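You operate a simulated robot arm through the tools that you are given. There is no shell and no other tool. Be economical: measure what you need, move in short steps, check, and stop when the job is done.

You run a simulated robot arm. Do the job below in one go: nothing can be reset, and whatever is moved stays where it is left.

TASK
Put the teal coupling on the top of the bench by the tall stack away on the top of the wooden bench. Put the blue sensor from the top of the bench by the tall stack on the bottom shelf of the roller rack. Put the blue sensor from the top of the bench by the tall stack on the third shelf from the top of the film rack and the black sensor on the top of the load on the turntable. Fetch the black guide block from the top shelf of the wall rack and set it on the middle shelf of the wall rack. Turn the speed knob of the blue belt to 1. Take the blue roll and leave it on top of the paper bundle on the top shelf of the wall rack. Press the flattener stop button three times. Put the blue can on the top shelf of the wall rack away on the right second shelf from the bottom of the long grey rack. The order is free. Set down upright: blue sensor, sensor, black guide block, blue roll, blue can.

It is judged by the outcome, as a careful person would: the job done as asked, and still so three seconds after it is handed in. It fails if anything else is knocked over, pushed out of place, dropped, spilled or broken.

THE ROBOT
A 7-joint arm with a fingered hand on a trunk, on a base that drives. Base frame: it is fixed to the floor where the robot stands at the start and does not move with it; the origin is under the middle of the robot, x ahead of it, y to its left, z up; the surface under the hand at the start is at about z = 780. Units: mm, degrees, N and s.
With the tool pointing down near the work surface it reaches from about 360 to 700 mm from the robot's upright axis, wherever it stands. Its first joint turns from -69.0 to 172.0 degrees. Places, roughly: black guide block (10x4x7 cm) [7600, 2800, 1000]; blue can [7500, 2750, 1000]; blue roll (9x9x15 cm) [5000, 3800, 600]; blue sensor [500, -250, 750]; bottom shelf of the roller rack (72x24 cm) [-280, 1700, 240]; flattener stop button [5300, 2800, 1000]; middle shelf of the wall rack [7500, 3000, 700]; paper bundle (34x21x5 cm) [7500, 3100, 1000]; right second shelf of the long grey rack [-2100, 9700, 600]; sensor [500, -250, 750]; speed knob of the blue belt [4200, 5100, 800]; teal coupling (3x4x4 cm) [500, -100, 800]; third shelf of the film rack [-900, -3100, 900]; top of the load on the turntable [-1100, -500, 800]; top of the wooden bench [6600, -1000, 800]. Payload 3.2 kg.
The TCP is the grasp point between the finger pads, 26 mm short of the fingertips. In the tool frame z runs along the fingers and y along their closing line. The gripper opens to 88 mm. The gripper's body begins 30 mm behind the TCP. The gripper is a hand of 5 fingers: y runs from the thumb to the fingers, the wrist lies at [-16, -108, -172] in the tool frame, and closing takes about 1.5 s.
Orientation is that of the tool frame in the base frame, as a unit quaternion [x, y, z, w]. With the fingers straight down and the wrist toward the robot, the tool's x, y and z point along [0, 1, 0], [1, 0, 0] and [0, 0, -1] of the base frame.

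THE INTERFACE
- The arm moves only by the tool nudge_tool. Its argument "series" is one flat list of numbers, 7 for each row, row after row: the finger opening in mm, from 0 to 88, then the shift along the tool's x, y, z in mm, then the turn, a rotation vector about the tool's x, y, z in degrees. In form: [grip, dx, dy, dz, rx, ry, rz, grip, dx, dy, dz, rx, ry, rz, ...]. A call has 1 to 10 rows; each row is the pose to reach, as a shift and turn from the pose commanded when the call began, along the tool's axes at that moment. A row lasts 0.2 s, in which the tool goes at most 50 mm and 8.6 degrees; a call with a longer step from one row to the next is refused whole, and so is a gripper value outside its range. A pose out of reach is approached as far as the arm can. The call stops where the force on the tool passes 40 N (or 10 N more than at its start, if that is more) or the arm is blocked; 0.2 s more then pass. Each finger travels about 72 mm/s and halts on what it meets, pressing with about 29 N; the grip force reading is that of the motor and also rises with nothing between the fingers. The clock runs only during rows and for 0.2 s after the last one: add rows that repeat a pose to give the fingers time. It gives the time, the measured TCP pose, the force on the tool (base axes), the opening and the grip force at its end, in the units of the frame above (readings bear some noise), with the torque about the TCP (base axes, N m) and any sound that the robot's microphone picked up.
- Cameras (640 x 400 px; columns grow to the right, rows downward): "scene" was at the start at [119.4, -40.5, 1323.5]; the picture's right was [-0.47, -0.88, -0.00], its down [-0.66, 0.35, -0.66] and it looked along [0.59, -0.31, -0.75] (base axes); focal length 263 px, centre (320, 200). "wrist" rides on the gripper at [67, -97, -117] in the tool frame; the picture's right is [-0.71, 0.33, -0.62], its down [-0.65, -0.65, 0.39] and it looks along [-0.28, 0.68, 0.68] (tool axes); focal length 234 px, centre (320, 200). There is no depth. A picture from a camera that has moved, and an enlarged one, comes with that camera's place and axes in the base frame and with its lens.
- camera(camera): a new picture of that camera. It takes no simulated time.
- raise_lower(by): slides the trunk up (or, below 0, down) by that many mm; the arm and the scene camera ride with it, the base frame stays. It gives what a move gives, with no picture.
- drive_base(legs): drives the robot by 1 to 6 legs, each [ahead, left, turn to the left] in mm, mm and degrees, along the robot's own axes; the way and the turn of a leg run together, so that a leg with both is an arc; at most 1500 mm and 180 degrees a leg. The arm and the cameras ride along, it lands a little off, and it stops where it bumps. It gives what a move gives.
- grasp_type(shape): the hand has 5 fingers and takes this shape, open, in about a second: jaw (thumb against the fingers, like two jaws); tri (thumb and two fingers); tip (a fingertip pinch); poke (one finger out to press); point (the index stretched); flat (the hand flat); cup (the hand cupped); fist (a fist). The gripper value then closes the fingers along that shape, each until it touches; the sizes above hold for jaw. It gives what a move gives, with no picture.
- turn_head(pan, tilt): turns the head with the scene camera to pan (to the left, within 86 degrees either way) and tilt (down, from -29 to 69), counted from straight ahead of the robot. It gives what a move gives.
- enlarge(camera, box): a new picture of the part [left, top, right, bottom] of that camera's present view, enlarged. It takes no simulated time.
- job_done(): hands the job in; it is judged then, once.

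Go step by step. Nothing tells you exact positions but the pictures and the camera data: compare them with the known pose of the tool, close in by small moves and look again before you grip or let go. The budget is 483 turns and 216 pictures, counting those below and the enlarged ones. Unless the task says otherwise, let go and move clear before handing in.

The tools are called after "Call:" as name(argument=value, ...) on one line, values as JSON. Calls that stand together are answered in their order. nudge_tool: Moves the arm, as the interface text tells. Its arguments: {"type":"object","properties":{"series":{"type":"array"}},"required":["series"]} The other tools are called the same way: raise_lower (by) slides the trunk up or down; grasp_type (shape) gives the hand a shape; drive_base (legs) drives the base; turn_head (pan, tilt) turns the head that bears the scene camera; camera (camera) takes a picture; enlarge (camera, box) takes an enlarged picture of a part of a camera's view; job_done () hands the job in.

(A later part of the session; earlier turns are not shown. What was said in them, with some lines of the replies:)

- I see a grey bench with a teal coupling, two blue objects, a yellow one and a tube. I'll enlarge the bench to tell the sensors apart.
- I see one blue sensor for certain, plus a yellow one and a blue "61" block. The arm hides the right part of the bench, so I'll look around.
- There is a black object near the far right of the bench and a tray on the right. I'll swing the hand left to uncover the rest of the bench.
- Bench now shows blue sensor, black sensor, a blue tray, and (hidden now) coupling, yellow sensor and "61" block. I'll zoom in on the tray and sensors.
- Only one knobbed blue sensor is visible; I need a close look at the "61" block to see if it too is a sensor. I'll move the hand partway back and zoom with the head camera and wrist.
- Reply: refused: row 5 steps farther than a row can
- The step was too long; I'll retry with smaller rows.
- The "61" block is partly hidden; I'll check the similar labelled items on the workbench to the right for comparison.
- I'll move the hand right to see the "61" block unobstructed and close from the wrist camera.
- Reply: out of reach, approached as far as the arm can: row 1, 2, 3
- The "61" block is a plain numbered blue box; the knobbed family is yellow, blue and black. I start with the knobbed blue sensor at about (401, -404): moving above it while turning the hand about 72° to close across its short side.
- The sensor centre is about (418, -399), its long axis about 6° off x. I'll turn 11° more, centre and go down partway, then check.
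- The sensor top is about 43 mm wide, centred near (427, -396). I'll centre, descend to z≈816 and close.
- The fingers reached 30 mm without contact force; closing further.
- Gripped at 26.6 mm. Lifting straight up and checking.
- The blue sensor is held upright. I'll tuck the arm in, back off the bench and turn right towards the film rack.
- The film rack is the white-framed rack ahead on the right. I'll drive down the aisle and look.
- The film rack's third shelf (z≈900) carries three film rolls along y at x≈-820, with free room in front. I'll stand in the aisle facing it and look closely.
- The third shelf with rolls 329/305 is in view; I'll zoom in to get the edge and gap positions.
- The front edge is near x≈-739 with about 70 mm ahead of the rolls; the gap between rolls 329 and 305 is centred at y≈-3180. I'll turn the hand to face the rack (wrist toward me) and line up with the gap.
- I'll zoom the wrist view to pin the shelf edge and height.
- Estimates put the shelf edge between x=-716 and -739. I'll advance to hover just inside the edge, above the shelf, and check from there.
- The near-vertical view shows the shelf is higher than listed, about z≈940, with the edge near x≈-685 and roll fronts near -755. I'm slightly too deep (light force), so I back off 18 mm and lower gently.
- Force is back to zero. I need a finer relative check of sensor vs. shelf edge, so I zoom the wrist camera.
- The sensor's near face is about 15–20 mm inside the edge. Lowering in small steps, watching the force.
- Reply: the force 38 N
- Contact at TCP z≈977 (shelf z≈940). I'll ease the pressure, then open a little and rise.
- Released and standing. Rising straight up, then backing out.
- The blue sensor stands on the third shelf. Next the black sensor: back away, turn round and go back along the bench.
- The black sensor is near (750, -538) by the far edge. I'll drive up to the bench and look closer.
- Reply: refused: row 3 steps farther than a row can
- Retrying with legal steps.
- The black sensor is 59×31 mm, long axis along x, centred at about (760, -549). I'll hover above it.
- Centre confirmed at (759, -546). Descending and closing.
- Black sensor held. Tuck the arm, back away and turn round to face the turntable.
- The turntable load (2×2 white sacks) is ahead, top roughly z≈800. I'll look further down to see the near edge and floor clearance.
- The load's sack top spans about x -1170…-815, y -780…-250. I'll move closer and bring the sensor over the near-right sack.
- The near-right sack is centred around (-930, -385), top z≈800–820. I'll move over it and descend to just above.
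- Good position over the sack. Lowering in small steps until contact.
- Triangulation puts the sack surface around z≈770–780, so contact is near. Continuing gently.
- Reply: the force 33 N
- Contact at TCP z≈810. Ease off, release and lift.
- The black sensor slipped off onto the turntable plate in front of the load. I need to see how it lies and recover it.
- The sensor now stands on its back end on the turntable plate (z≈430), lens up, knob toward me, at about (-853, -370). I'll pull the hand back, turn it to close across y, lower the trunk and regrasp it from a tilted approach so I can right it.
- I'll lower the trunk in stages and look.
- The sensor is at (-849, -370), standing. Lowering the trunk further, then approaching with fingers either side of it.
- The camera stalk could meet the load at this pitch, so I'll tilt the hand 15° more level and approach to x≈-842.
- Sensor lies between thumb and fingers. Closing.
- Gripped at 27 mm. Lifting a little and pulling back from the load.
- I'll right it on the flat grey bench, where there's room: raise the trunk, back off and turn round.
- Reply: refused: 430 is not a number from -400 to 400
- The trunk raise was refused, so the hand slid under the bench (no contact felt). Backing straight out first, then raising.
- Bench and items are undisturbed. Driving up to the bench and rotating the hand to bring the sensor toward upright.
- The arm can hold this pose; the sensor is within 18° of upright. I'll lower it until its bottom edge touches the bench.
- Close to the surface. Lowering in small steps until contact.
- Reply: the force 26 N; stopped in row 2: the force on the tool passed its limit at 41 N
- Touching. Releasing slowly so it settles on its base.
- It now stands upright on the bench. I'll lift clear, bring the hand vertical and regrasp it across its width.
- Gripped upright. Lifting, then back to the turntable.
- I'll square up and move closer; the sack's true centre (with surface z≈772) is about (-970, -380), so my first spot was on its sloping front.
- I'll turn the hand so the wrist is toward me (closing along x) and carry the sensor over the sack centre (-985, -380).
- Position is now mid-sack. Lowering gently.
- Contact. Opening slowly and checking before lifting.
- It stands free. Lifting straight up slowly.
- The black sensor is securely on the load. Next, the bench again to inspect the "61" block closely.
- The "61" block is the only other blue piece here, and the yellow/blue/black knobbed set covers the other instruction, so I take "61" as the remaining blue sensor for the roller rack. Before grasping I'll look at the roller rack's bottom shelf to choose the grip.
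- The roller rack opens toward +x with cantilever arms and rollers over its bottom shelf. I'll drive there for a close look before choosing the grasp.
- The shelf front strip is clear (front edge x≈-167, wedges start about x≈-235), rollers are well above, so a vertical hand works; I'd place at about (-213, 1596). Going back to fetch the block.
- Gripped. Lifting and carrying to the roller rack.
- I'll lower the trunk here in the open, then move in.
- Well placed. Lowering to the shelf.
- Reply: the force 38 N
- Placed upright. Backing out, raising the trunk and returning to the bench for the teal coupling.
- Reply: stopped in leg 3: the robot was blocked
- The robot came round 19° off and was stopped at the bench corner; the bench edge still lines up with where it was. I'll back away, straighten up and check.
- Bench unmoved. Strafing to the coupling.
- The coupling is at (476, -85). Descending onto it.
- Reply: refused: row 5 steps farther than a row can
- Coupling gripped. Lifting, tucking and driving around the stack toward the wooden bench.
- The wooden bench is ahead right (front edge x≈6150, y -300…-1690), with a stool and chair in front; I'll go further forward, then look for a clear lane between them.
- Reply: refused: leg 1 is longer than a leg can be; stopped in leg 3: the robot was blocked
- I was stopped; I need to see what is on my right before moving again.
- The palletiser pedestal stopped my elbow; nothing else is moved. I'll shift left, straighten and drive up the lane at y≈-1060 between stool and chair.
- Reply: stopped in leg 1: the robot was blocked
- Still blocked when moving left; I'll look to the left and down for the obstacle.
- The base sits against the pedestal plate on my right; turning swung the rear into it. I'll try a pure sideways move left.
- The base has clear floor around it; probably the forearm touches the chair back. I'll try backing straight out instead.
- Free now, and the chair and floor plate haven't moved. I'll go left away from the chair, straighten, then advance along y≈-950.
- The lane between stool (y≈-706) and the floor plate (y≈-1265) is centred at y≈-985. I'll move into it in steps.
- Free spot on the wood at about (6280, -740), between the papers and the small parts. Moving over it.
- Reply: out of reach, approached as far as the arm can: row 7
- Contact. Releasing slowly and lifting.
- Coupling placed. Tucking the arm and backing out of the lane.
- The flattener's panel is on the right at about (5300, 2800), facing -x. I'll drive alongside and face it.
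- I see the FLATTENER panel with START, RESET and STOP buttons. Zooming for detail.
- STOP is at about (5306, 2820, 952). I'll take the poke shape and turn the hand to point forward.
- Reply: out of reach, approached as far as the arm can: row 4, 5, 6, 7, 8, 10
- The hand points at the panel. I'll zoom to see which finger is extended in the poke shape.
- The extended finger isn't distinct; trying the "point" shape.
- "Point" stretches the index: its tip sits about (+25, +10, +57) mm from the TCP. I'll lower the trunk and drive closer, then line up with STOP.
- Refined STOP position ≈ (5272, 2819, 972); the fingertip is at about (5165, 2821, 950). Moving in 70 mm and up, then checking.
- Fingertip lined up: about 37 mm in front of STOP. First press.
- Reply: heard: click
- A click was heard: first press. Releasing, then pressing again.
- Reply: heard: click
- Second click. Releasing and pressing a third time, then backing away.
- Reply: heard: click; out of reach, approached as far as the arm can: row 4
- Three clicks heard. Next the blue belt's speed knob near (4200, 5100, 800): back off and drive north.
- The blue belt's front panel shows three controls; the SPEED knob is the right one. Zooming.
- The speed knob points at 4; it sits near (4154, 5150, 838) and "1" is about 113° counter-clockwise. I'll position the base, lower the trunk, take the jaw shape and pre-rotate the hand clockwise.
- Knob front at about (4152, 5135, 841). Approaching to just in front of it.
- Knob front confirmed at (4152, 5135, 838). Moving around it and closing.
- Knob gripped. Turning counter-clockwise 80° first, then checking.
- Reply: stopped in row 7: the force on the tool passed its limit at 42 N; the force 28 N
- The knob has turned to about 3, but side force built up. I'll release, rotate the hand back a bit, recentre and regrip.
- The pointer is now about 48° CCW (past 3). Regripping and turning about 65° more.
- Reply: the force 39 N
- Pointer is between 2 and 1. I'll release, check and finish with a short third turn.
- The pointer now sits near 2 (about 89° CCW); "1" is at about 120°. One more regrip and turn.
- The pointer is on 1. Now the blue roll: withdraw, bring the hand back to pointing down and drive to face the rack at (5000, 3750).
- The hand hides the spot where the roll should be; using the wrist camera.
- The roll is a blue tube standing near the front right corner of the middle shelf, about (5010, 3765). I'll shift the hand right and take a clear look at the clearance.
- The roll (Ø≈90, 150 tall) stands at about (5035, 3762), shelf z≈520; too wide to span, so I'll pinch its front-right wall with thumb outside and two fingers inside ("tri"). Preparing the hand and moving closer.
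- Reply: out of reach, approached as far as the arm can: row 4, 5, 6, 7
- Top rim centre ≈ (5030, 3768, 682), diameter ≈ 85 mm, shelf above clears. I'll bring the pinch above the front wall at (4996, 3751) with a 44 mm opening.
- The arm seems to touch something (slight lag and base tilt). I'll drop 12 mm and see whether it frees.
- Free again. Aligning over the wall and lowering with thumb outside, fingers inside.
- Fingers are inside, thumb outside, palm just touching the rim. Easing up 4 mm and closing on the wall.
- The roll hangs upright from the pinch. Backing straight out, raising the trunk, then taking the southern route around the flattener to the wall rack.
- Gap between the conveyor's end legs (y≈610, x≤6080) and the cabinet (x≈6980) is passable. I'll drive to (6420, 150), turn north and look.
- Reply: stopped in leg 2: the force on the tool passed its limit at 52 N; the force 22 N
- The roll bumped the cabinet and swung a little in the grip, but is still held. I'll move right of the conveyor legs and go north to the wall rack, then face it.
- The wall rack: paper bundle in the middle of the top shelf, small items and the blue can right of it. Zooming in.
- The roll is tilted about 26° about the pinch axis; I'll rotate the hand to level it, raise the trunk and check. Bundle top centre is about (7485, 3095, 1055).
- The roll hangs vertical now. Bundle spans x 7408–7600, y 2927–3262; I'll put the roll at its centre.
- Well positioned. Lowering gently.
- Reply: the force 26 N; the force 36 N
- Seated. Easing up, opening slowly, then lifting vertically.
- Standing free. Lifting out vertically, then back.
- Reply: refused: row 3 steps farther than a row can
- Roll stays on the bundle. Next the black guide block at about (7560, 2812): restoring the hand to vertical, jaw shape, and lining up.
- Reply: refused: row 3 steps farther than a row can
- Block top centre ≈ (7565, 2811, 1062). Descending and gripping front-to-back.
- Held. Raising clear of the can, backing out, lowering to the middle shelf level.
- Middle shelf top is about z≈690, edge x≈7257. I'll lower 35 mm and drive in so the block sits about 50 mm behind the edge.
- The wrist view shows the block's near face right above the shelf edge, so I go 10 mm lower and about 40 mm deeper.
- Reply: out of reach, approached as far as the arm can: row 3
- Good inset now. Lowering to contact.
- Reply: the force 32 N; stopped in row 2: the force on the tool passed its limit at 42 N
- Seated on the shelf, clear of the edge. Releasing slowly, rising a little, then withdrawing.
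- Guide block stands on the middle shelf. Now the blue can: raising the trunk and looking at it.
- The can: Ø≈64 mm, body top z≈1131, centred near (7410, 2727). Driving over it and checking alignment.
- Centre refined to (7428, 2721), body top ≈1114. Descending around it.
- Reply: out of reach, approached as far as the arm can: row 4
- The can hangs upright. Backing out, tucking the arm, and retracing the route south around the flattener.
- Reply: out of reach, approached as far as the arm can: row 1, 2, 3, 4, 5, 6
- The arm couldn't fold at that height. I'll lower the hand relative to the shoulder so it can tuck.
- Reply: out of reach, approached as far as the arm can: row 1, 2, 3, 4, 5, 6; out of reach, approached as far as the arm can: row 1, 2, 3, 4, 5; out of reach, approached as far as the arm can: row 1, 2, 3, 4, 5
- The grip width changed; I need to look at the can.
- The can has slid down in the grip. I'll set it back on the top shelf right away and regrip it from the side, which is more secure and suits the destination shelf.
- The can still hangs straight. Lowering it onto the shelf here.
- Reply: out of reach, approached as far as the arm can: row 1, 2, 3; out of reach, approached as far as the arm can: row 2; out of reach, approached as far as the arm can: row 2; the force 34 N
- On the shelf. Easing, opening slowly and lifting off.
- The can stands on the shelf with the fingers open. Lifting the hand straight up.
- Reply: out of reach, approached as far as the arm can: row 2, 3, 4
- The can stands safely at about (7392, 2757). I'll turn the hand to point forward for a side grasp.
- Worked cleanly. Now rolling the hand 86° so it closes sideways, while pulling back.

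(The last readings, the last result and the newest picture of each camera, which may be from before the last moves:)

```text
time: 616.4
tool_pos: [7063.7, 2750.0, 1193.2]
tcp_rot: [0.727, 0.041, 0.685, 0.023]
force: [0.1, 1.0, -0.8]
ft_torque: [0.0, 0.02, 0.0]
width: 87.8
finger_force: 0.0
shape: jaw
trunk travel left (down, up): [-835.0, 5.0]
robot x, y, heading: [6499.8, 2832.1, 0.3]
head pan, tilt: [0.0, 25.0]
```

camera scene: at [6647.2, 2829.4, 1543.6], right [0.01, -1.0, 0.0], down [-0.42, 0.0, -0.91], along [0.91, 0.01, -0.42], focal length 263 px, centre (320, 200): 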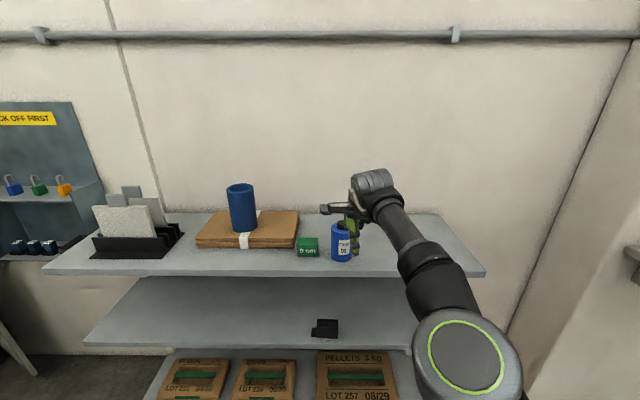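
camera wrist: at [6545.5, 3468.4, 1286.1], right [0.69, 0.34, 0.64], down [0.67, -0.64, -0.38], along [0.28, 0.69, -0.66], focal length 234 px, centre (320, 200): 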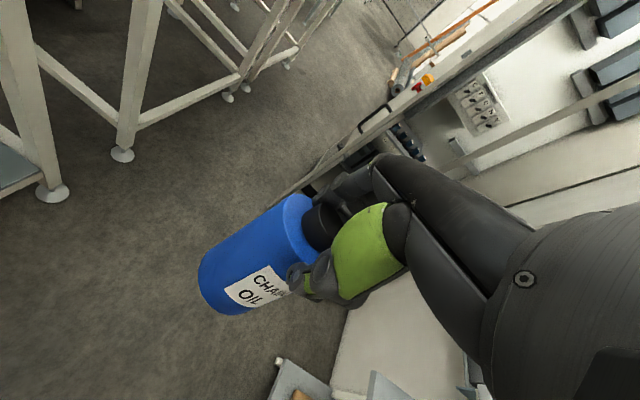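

Call:
raise_lower(by=-108)

Call:
drive_base(legs=[[215, 7, 0]])

Call:
camera(camera="wrist")

```text
time: 617.8
tool_pos: [7064.3, 2750.8, 1085.2]
tcp_rot: [0.726, 0.041, 0.686, 0.022]
force: [0.3, -0.8, -0.3]
ft_torque: [0.06, 0.04, -0.03]
width: 88.0
finger_force: 0.1
shape: jaw
trunk travel left (down, up): [-727.0, 113.0]
robot x, y, heading: [6502.2, 2831.3, 0.6]
head pan, tilt: [0.0, 25.0]
```

```text
time: 619.5
tool_pos: [7279.7, 2759.9, 1084.1]
tcp_rot: [0.726, 0.042, 0.686, 0.023]
force: [0.1, -0.9, 0.1]
ft_torque: [-0.01, -0.03, -0.03]
width: 87.8
finger_force: 0.1
shape: jaw
trunk travel left (down, up): [-727.0, 113.0]
robot x, y, heading: [6719.7, 2839.3, 0.5]
head pan, tilt: [0.0, 25.0]
```

```text
7 pictures are left
camera wrist: at [7163.6, 2859.9, 1149.3], right [-0.65, -0.41, -0.64], down [0.33, 0.6, -0.73], along [0.68, -0.69, -0.26], focal length 234 px, centre (320, 200)
```

wrist: 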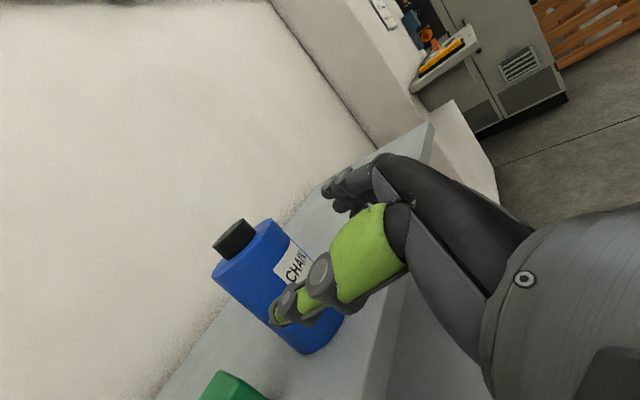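

Can axis is near y≈2767. Moving in slowly with the fingers either side.

Call:
nudge_tool(series=[88, 1, -4, 15, 0, 0, 0, 88, 2, -5, 35, 0, 0, 0, 88, 3, -5, 50, 0, 0, 0])

Call:
nudge_tool(series=[88, 1, 0, 12, 0, 0, 0, 88, 2, 0, 25, 0, 0, 0, 88, 2, 0, 38, 0, 0, 0, 88, 3, 0, 50, 0, 0, 0])

Call:
camera(camera="wrist")

```text
time: 620.3
tool_pos: [7328.4, 2766.3, 1084.2]
tcp_rot: [0.726, 0.042, 0.686, 0.022]
force: [0.2, 0.9, 0.8]
ft_torque: [0.01, 0.01, 0.02]
width: 87.7
finger_force: 0.1
shape: jaw
trunk travel left (down, up): [-727.0, 113.0]
robot x, y, heading: [6717.2, 2842.1, 0.6]
head pan, tilt: [0.0, 25.0]
```

```text
time: 621.3
tool_pos: [7380.0, 2766.9, 1084.6]
tcp_rot: [0.727, 0.042, 0.685, 0.024]
force: [-1.0, -0.7, 0.5]
ft_torque: [0.01, 0.01, 0.02]
width: 87.9
finger_force: 0.0
shape: jaw
trunk travel left (down, up): [-727.0, 113.0]
robot x, y, heading: [6718.1, 2839.0, 0.6]
head pan, tilt: [0.0, 25.0]
```

```text
6 pictures are left
camera wrist: at [7263.5, 2868.0, 1148.3], right [-0.65, -0.41, -0.64], down [0.33, 0.6, -0.73], along [0.68, -0.69, -0.26], focal length 234 px, centre (320, 200)
```

wrist: 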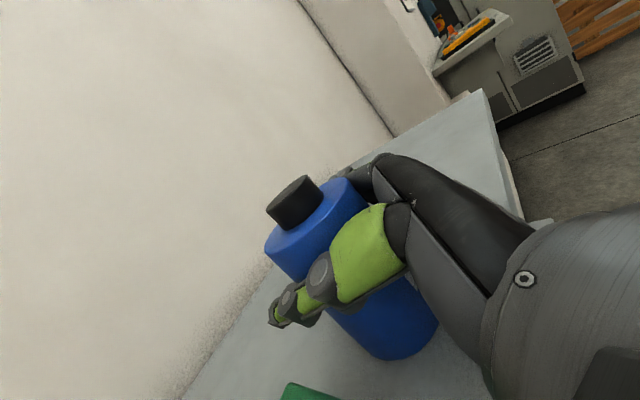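

The can is inside the grip, untouched. Closing and lifting slightly.

Call:
nudge_tool(series=[78, 0, 0, 0, 0, 0, 0, 68, 0, 0, 0, 0, 0, 0, 58, 0, 0, 0, 0, 0, 0, 0, 0, 0, 0, 0, 0, 0, 0, 0, 0, 0, 0, 0, 0, 0, 0, 0, 0, 0, 0, 0])

Call:
raise_lower(by=40)

```text
time: 622.7
tool_pos: [7380.0, 2769.2, 1083.4]
tcp_rot: [0.727, 0.042, 0.685, 0.023]
force: [1.6, 0.4, 1.2]
ft_torque: [-0.08, -0.03, 0.01]
width: 63.2
finger_force: 29.1
shape: jaw
trunk travel left (down, up): [-727.0, 113.0]
robot x, y, heading: [6718.1, 2842.7, 0.5]
head pan, tilt: [0.0, 25.0]
```

```text
time: 623.5
tool_pos: [7380.8, 2767.7, 1122.5]
tcp_rot: [0.727, 0.041, 0.685, 0.023]
force: [-1.0, -0.2, -4.9]
ft_torque: [-0.02, 0.01, -0.03]
width: 63.3
finger_force: 28.7
shape: jaw
trunk travel left (down, up): [-767.0, 73.0]
robot x, y, heading: [6718.9, 2842.3, 0.6]
head pan, tilt: [0.0, 25.0]
```

Secure (63 mm). Backing out and tucking.

Call:
drive_base(legs=[[-215, 0, 0]])

Call:
nudge_tool(series=[0, 0, 0, -30, 0, 0, 0, 0, 0, 0, -60, 0, 0, 0, 0, 0, 0, -90, 0, 0, 0, 0, 0, 0, -120, 0, 0, 0, 0, 0, 0, -150, 0, 0, 0, 0, 0, 0, -180, 0, 0, 0, 0, 0, 0, -210, 0, 0, 0])

```text
time: 625.2
tool_pos: [7163.2, 2764.3, 1123.3]
tcp_rot: [0.727, 0.042, 0.685, 0.024]
force: [-1.2, 0.2, -3.3]
ft_torque: [-0.01, 0.0, 0.0]
width: 63.0
finger_force: 29.1
shape: jaw
trunk travel left (down, up): [-767.0, 73.0]
robot x, y, heading: [6505.3, 2836.3, 0.5]
head pan, tilt: [0.0, 25.0]
```

```text
time: 626.8
tool_pos: [6951.2, 2761.1, 1136.9]
tcp_rot: [0.726, 0.042, 0.686, 0.024]
force: [-0.5, -1.0, -3.6]
ft_torque: [0.0, -0.01, -0.02]
width: 63.1
finger_force: 29.1
shape: jaw
trunk travel left (down, up): [-767.0, 73.0]
robot x, y, heading: [6499.3, 2839.7, 0.5]
head pan, tilt: [0.0, 25.0]
```

Now retracing: turn north, back down the corridor, shift, turn east and reverse west past the conveyor end.

Call:
drive_base(legs=[[0, 0, 89.5]])

Call:
drive_base(legs=[[-1400, 0, 0], [-1270, 0, 0]])

```text
time: 631.0
tool_pos: [6576.0, 3291.7, 1137.1]
tcp_rot: [0.483, 0.546, 0.498, -0.47]
force: [0.1, 0.1, -4.0]
ft_torque: [-0.03, 0.01, 0.04]
width: 63.6
finger_force: 28.9
shape: jaw
trunk travel left (down, up): [-767.0, 73.0]
robot x, y, heading: [6498.8, 2835.1, 91.0]
head pan, tilt: [0.0, 25.0]
```

```text
time: 644.0
tool_pos: [6619.1, 617.7, 1136.2]
tcp_rot: [0.479, 0.549, 0.496, -0.473]
force: [0.4, 0.3, -3.9]
ft_torque: [0.01, -0.03, 0.02]
width: 63.1
finger_force: 29.4
shape: jaw
trunk travel left (down, up): [-767.0, 73.0]
robot x, y, heading: [6547.3, 166.8, 91.8]
head pan, tilt: [0.0, 25.0]
```

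Call:
drive_base(legs=[[0, 245, 0]])

Call:
drive_base(legs=[[0, 0, -91.5]])

Call:
drive_base(legs=[[-1500, 0, 0], [-350, 0, 0], [0, 650, 0]])

```text
time: 645.8
tool_pos: [6376.5, 610.4, 1135.9]
tcp_rot: [0.48, 0.547, 0.497, -0.472]
force: [0.1, 0.1, -4.8]
ft_torque: [0.02, -0.02, -0.01]
width: 63.5
finger_force: 29.1
shape: jaw
trunk travel left (down, up): [-767.0, 73.0]
robot x, y, heading: [6303.7, 158.6, 91.5]
head pan, tilt: [0.0, 25.0]
```

```text
time: 650.1
tool_pos: [6756.4, 77.0, 1136.0]
tcp_rot: [0.727, 0.04, 0.685, 0.024]
force: [0.6, 0.2, -4.4]
ft_torque: [-0.03, 0.04, 0.01]
width: 63.0
finger_force: 28.3
shape: jaw
trunk travel left (down, up): [-767.0, 73.0]
robot x, y, heading: [6302.0, 153.0, 0.4]
head pan, tilt: [0.0, 25.0]
```

```text
time: 662.7
tool_pos: [4903.6, 733.8, 1136.9]
tcp_rot: [0.727, 0.032, 0.685, 0.033]
force: [-0.7, 0.3, -4.9]
ft_torque: [-0.03, 0.0, -0.03]
width: 63.0
finger_force: 29.5
shape: jaw
trunk travel left (down, up): [-767.0, 73.0]
robot x, y, heading: [4453.7, 823.9, -1.0]
head pan, tilt: [0.0, 25.0]
```

Crossing the open floor toward the north aisle at x≈-250.

Call:
drive_base(legs=[[0, 0, 151], [1500, 0, 0], [1500, 0, 0]])

Call:
drive_base(legs=[[1500, 0, 0], [800, 0, 0]])

Call:
drive_base(legs=[[0, 0, -60]])

Call:
turn_head(pan=8, tilt=15)

Call:
camera(camera="scene")

```text
time: 683.4
tool_pos: [1431.6, 2490.0, 1134.9]
tcp_rot: [0.127, 0.717, 0.182, -0.661]
force: [0.7, -0.5, -4.1]
ft_torque: [0.04, 0.0, 0.03]
width: 63.1
finger_force: 29.2
shape: jaw
trunk travel left (down, up): [-767.0, 73.0]
robot x, y, heading: [1797.7, 2215.2, 153.4]
head pan, tilt: [0.0, 25.0]
```

```text
time: 694.7
tool_pos: [-654.3, 3455.0, 1135.2]
tcp_rot: [0.118, 0.719, 0.172, -0.662]
force: [0.4, 0.0, -4.4]
ft_torque: [0.03, -0.02, 0.01]
width: 62.9
finger_force: 29.2
shape: jaw
trunk travel left (down, up): [-767.0, 73.0]
robot x, y, heading: [-275.6, 3196.6, 155.4]
head pan, tilt: [0.0, 25.0]
```

```text
time: 697.7
tool_pos: [-234.4, 3647.2, 1136.6]
tcp_rot: [0.464, 0.562, 0.483, -0.486]
force: [0.2, -0.5, -5.2]
ft_torque: [0.01, -0.05, -0.01]
width: 63.0
finger_force: 29.4
shape: jaw
trunk travel left (down, up): [-767.0, 73.0]
robot x, y, heading: [-279.2, 3192.6, 94.6]
head pan, tilt: [0.0, 25.0]
```

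```text
time: 698.5
tool_pos: [-235.3, 3647.5, 1135.5]
tcp_rot: [0.464, 0.561, 0.483, -0.486]
force: [-0.2, -0.1, -4.8]
ft_torque: [-0.03, -0.04, 0.02]
width: 62.9
finger_force: 28.6
shape: jaw
trunk travel left (down, up): [-767.0, 73.0]
robot x, y, heading: [-279.1, 3191.2, 94.9]
head pan, tilt: [8.0, 15.0]
```

```text
5 pictures are left
camera scene: at [-303.4, 3329.7, 1491.8], right [0.98, 0.22, 0.0], down [0.06, -0.25, -0.97], along [-0.21, 0.94, -0.26], focal length 263 px, centre (320, 200)
```

scene: 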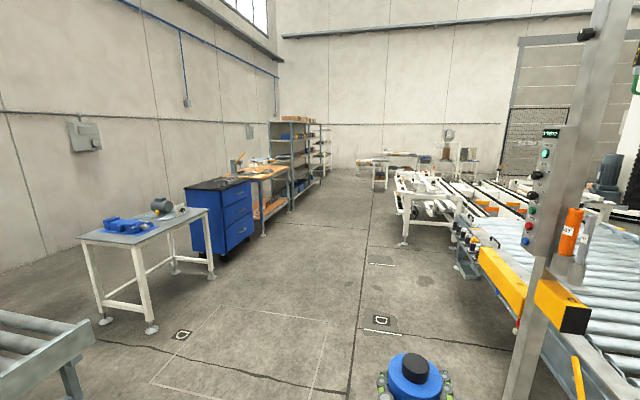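

The long grey rack stands along the west wall ahead-left, front facing east; its right (north) bay is near y≈9700. The aisle is clear, so I drive up.

Call:
drive_base(legs=[[0, 0, -4.8], [1450, 250, 0], [1450, 250, 0]])

Call:
drive_base(legs=[[1450, 250, 0], [1450, 250, 0]])

```text
time: 713.1
tool_pos: [-731.9, 6519.0, 1135.8]
tcp_rot: [0.482, 0.546, 0.499, -0.47]
force: [0.3, 0.4, -4.8]
ft_torque: [0.02, -0.03, 0.02]
width: 62.8
finger_force: 29.2
shape: jaw
trunk travel left (down, up): [-767.0, 73.0]
robot x, y, heading: [-811.1, 6067.9, 91.2]
head pan, tilt: [8.0, 15.0]
```

```text
time: 727.3
tool_pos: [-1226.5, 9416.6, 1136.3]
tcp_rot: [0.491, 0.539, 0.505, -0.461]
force: [0.5, -0.4, -3.9]
ft_torque: [-0.02, 0.0, 0.02]
width: 62.8
finger_force: 28.8
shape: jaw
trunk travel left (down, up): [-767.0, 73.0]
robot x, y, heading: [-1313.3, 8967.8, 89.6]
head pan, tilt: [8.0, 15.0]
```

Call:
drive_base(legs=[[640, 0, 0], [0, 0, 90]])

Call:
turn_head(pan=0, tilt=30)

Call:
camera(camera="scene")

```text
time: 734.6
tool_pos: [-1753.2, 9709.8, 1135.3]
tcp_rot: [-0.026, 0.729, 0.039, -0.683]
force: [0.2, 0.0, -4.8]
ft_torque: [0.01, -0.01, -0.01]
width: 63.0
finger_force: 29.2
shape: jaw
trunk travel left (down, up): [-767.0, 73.0]
robot x, y, heading: [-1304.0, 9613.1, 178.1]
head pan, tilt: [8.0, 15.0]
```

```text
time: 735.4
tool_pos: [-1752.3, 9711.0, 1136.1]
tcp_rot: [-0.026, 0.728, 0.039, -0.684]
force: [0.2, -0.4, -5.0]
ft_torque: [0.04, -0.01, 0.02]
width: 62.7
finger_force: 29.2
shape: jaw
trunk travel left (down, up): [-767.0, 73.0]
robot x, y, heading: [-1305.2, 9610.9, 177.9]
head pan, tilt: [0.0, 30.0]
```

```text
4 pictures are left
camera scene: at [-1445.3, 9613.4, 1467.7], right [0.04, 1.0, 0.0], down [0.5, -0.02, -0.87], along [-0.87, 0.03, -0.5], focal length 263 px, centre (320, 200)
```

scene: 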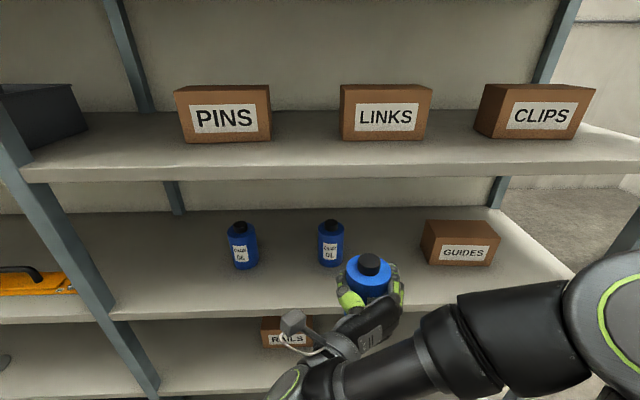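

The labelled RAILS shelf (z≈590) is the second from the bottom; the cans stand on the third. I'll lower the trunk here outside the rack and look at the RAILS shelf.

Call:
raise_lower(by=-400)

Call:
camera(camera="scene")

```text
time: 739.2
tool_pos: [-1752.0, 9709.7, 733.9]
tcp_rot: [-0.027, 0.729, 0.038, -0.683]
force: [-0.6, 0.8, -4.4]
ft_torque: [0.04, 0.01, 0.0]
width: 62.9
finger_force: 28.6
shape: jaw
trunk travel left (down, up): [-367.0, 473.0]
robot x, y, heading: [-1305.0, 9613.2, 178.2]
head pan, tilt: [0.0, 30.0]
```

```text
3 pictures are left
camera scene: at [-1445.0, 9613.4, 1067.7], right [0.04, 1.0, 0.0], down [0.5, -0.02, -0.87], along [-0.87, 0.03, -0.5], focal length 263 px, centre (320, 200)
```

scene: 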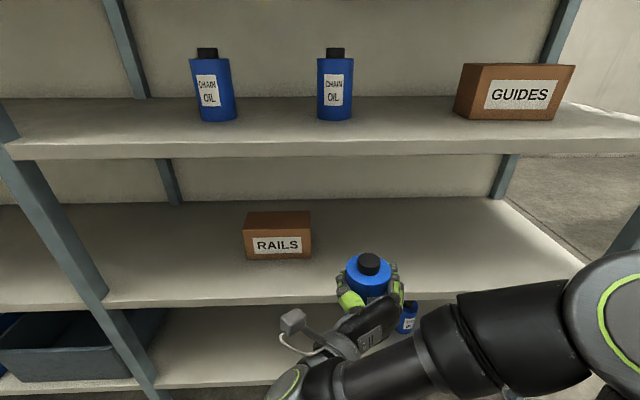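

Two views give the shelves: 230, 585 (RAILS), 930. Second from the bottom is the RAILS shelf, front edge x≈-1862. I'll move the can in to (-1940, 9740).

Call:
drive_base(legs=[[192, -25, 0]])

Call:
camera(camera="wrist")

```text
time: 740.8
tool_pos: [-1946.7, 9744.8, 735.6]
tcp_rot: [-0.025, 0.729, 0.041, -0.683]
force: [-0.1, 0.9, -4.9]
ft_torque: [0.02, 0.0, -0.02]
width: 62.9
finger_force: 29.0
shape: jaw
trunk travel left (down, up): [-367.0, 473.0]
robot x, y, heading: [-1498.2, 9638.5, 177.8]
head pan, tilt: [0.0, 30.0]
```

```text
2 pictures are left
camera wrist: at [-1835.2, 9638.0, 800.2], right [0.68, 0.38, -0.63], down [-0.36, -0.58, -0.73], along [-0.65, 0.72, -0.26], focal length 234 px, centre (320, 200)
```

wrist: 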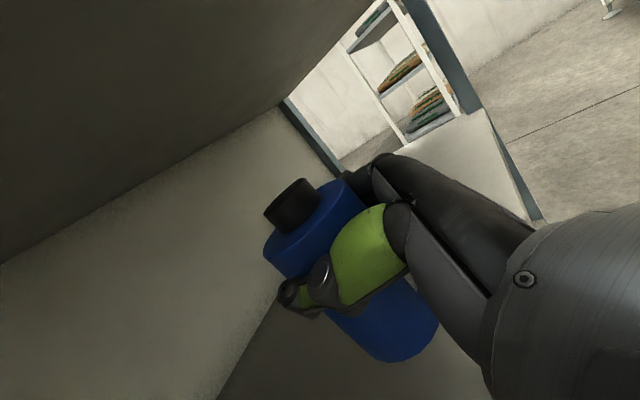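

Inside the shelf with clear headroom. Lowering gently.

Call:
nudge_tool(series=[0, -20, 0, 0, 0, 0, 0, 0, -40, 0, 0, 0, 0, 0, 0, -50, 0, 0, 0, 0, 0])

Call:
nudge_tool(series=[0, -4, 0, 0, 0, 0, 0, 0, -8, 0, 0, 0, 0, 0])

Call:
nudge_tool(series=[0, -3, 0, 0, 0, 0, 0, 0, -6, 0, 0, 0, 0, 0])

Call:
nudge_tool(series=[0, -3, 0, 0, 0, 0, 0, 0, -6, 0, 0, 0, 0, 0])

```text
time: 741.6
tool_pos: [-1941.6, 9748.9, 687.4]
tcp_rot: [-0.025, 0.729, 0.04, -0.683]
force: [0.6, -0.1, -5.1]
ft_torque: [0.03, -0.03, 0.02]
width: 62.9
finger_force: 28.8
shape: jaw
trunk travel left (down, up): [-367.0, 473.0]
robot x, y, heading: [-1498.1, 9644.5, 177.6]
head pan, tilt: [0.0, 30.0]
```

```text
time: 742.2
tool_pos: [-1940.7, 9750.9, 677.6]
tcp_rot: [-0.025, 0.729, 0.04, -0.683]
force: [0.2, 0.5, -5.0]
ft_torque: [0.05, -0.02, 0.04]
width: 62.7
finger_force: 29.0
shape: jaw
trunk travel left (down, up): [-367.0, 473.0]
robot x, y, heading: [-1497.6, 9647.5, 177.8]
head pan, tilt: [0.0, 30.0]
```

```text
time: 742.8
tool_pos: [-1941.1, 9750.3, 672.6]
tcp_rot: [-0.025, 0.729, 0.04, -0.683]
force: [-0.2, -0.1, -4.0]
ft_torque: [-0.04, 0.02, -0.04]
width: 62.8
finger_force: 28.9
shape: jaw
trunk travel left (down, up): [-367.0, 473.0]
robot x, y, heading: [-1496.4, 9646.0, 177.7]
head pan, tilt: [0.0, 30.0]
```

```text
time: 743.4
tool_pos: [-1939.8, 9750.2, 664.9]
tcp_rot: [-0.026, 0.729, 0.04, -0.683]
force: [-0.3, -0.3, -4.3]
ft_torque: [0.03, 0.01, 0.02]
width: 62.8
finger_force: 28.8
shape: jaw
trunk travel left (down, up): [-367.0, 473.0]
robot x, y, heading: [-1498.2, 9644.8, 177.4]
head pan, tilt: [0.0, 30.0]
```

Call:
nudge_tool(series=[0, -3, 0, 0, 0, 0, 0, 0, -6, 0, 0, 0, 0, 0])

Call:
nudge_tool(series=[0, -3, 0, 0, 0, 0, 0, 0, -6, 0, 0, 0, 0, 0])

Call:
nudge_tool(series=[0, -3, 0, 0, 0, 0, 0, 0, -5, 0, 0, 0, 0, 0])

```text
time: 744.0
tool_pos: [-1939.6, 9750.4, 663.5]
tcp_rot: [-0.024, 0.726, 0.041, -0.686]
force: [2.5, 0.3, 9.2]
ft_torque: [0.16, 0.21, -0.03]
width: 62.7
finger_force: 29.3
shape: jaw
trunk travel left (down, up): [-367.0, 473.0]
robot x, y, heading: [-1498.0, 9643.5, 177.4]
head pan, tilt: [0.0, 30.0]
```

```text
time: 744.6
tool_pos: [-1938.0, 9752.5, 659.5]
tcp_rot: [-0.024, 0.723, 0.041, -0.689]
force: [-5.2, 1.2, 30.9]
ft_torque: [0.45, 0.11, 0.11]
width: 61.9
finger_force: 28.6
shape: jaw
trunk travel left (down, up): [-367.0, 473.0]
robot x, y, heading: [-1498.4, 9643.1, 177.7]
head pan, tilt: [0.0, 30.0]
```

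```text
time: 745.2
tool_pos: [-1938.9, 9751.2, 654.0]
tcp_rot: [-0.025, 0.723, 0.044, -0.689]
force: [-6.0, 0.5, 36.8]
ft_torque: [0.32, 0.14, 0.07]
width: 62.4
finger_force: 28.6
shape: jaw
trunk travel left (down, up): [-367.0, 473.0]
robot x, y, heading: [-1499.0, 9643.0, 177.6]
head pan, tilt: [0.0, 30.0]
```

The can is on the shelf. Easing up, opening slowly, then checking.

Call:
nudge_tool(series=[0, 5, 0, 0, 0, 0, 0, 0, 10, 0, 0, 0, 0, 0, 58, 10, 0, 0, 0, 0, 0, 64, 10, 0, 0, 0, 0, 0, 70, 10, 0, 0, 0, 0, 0, 78, 10, 0, 0, 0, 0, 0, 88, 10, 0, 0, 0, 0, 0, 88, 10, 0, 0, 0, 0, 0])

Call:
nudge_tool(series=[88, 0, 0, -12, 0, 0, 0, 88, 0, 0, -30, 0, 0, 0, 88, 0, 0, -55, 0, 0, 0, 88, 0, 0, -85, 0, 0, 0, 88, 0, 0, -120, 0, 0, 0])

Call:
camera(camera="wrist")

```text
time: 747.0
tool_pos: [-1940.7, 9750.2, 659.9]
tcp_rot: [-0.025, 0.729, 0.04, -0.683]
force: [-0.4, -0.1, 0.0]
ft_torque: [0.01, 0.0, 0.01]
width: 88.0
finger_force: 0.1
shape: jaw
trunk travel left (down, up): [-367.0, 473.0]
robot x, y, heading: [-1498.0, 9639.7, 177.7]
head pan, tilt: [0.0, 30.0]
```

```text
time: 748.2
tool_pos: [-1830.8, 9729.3, 656.1]
tcp_rot: [-0.024, 0.728, 0.041, -0.684]
force: [0.0, 0.4, -0.4]
ft_torque: [-0.06, 0.0, 0.0]
width: 87.8
finger_force: 0.0
shape: jaw
out of reach, approached as far as the arm can: row 4, 5
trunk travel left (down, up): [-367.0, 473.0]
robot x, y, heading: [-1495.5, 9644.4, 177.9]
head pan, tilt: [0.0, 30.0]
```

```text
1 pictures are left
camera wrist: at [-1719.9, 9623.7, 720.9], right [0.67, 0.38, -0.63], down [-0.36, -0.58, -0.73], along [-0.64, 0.72, -0.26], focal length 234 px, centre (320, 200)
```

wrist: 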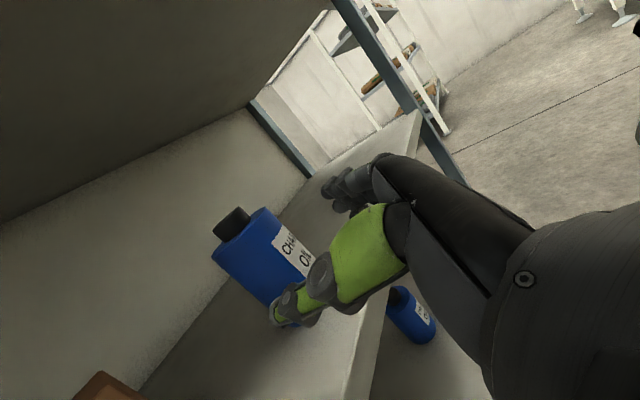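

The can stands upright on the shelf. Backing clear with a last check.

Call:
drive_base(legs=[[-300, 0, 0]])

Call:
camera(camera="scene")

```text
time: 750.3
tool_pos: [-1525.2, 9717.5, 656.5]
tcp_rot: [-0.025, 0.728, 0.039, -0.684]
force: [0.2, 0.3, -0.3]
ft_torque: [0.0, 0.0, 0.0]
width: 87.9
finger_force: 0.1
shape: jaw
trunk travel left (down, up): [-367.0, 473.0]
robot x, y, heading: [-1192.4, 9630.7, 177.7]
head pan, tilt: [0.0, 30.0]
```

```text
0 pictures are left
camera scene: at [-1332.8, 9634.0, 1067.8], right [0.04, 1.0, 0.0], down [0.5, -0.02, -0.87], along [-0.87, 0.03, -0.5], focal length 263 px, centre (320, 200)
```

scene: 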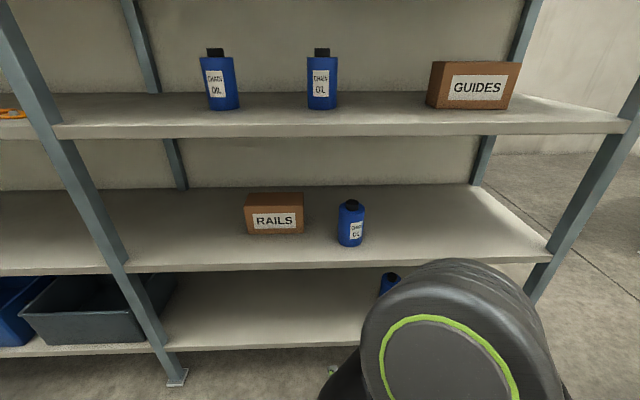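

The can stands upright next to RAILS, on the second shelf from the bottom of the right bay. Every item is placed and the hand is clear, so I'm handing in.

Call:
job_done()

```text
The job is handed in.
```

I did every item and handed the job in, but I had to guess which object was the second blue sensor, and there were a few mishaps.

**The guess:** the task sends "the blue sensor" to both the roller rack and the film rack, but I found only one sensor-shaped blue piece on the bench. That one went to the film rack. I took the plain blue block labelled "61" as the other and put it on the roller rack. If "61" was not meant to move, that part is wrong.

**Results:**
- **Sensors:** the blue sensor is on the third shelf of the film rack, and the black sensor is on the turntable load. Both are upright.
- **Teal coupling:** it is on the wooden bench.
- **Guide block and roll:** the black guide block is on the middle shelf of the wall rack. The blue roll is on the paper bundle on the top shelf. Both are upright.
- **Blue can:** it is upright on the right second shelf from the bottom of the long grey rack.
- **Controls:** the blue belt's speed knob points at 1. The flattener stop button was pressed three times, with a click each time.

**Mishaps:**
- **Black sensor dropped:** it fell off the load onto the turntable plate on my first try. I recovered it, set it upright and placed it again.
- **Bumps:** the robot was stopped once against the grey bench and once near the palletiser pedestal. The roll also bumped the cabinet by the conveyor. I saw nothing shifted at the bench or near the pedestal; I did not check the cabinet afterwards.
- **Film roll and shelf contact:** the hand lightly brushed a film roll on the film rack. The arm may also have touched the shelf above the blue roll while I was picking it up.
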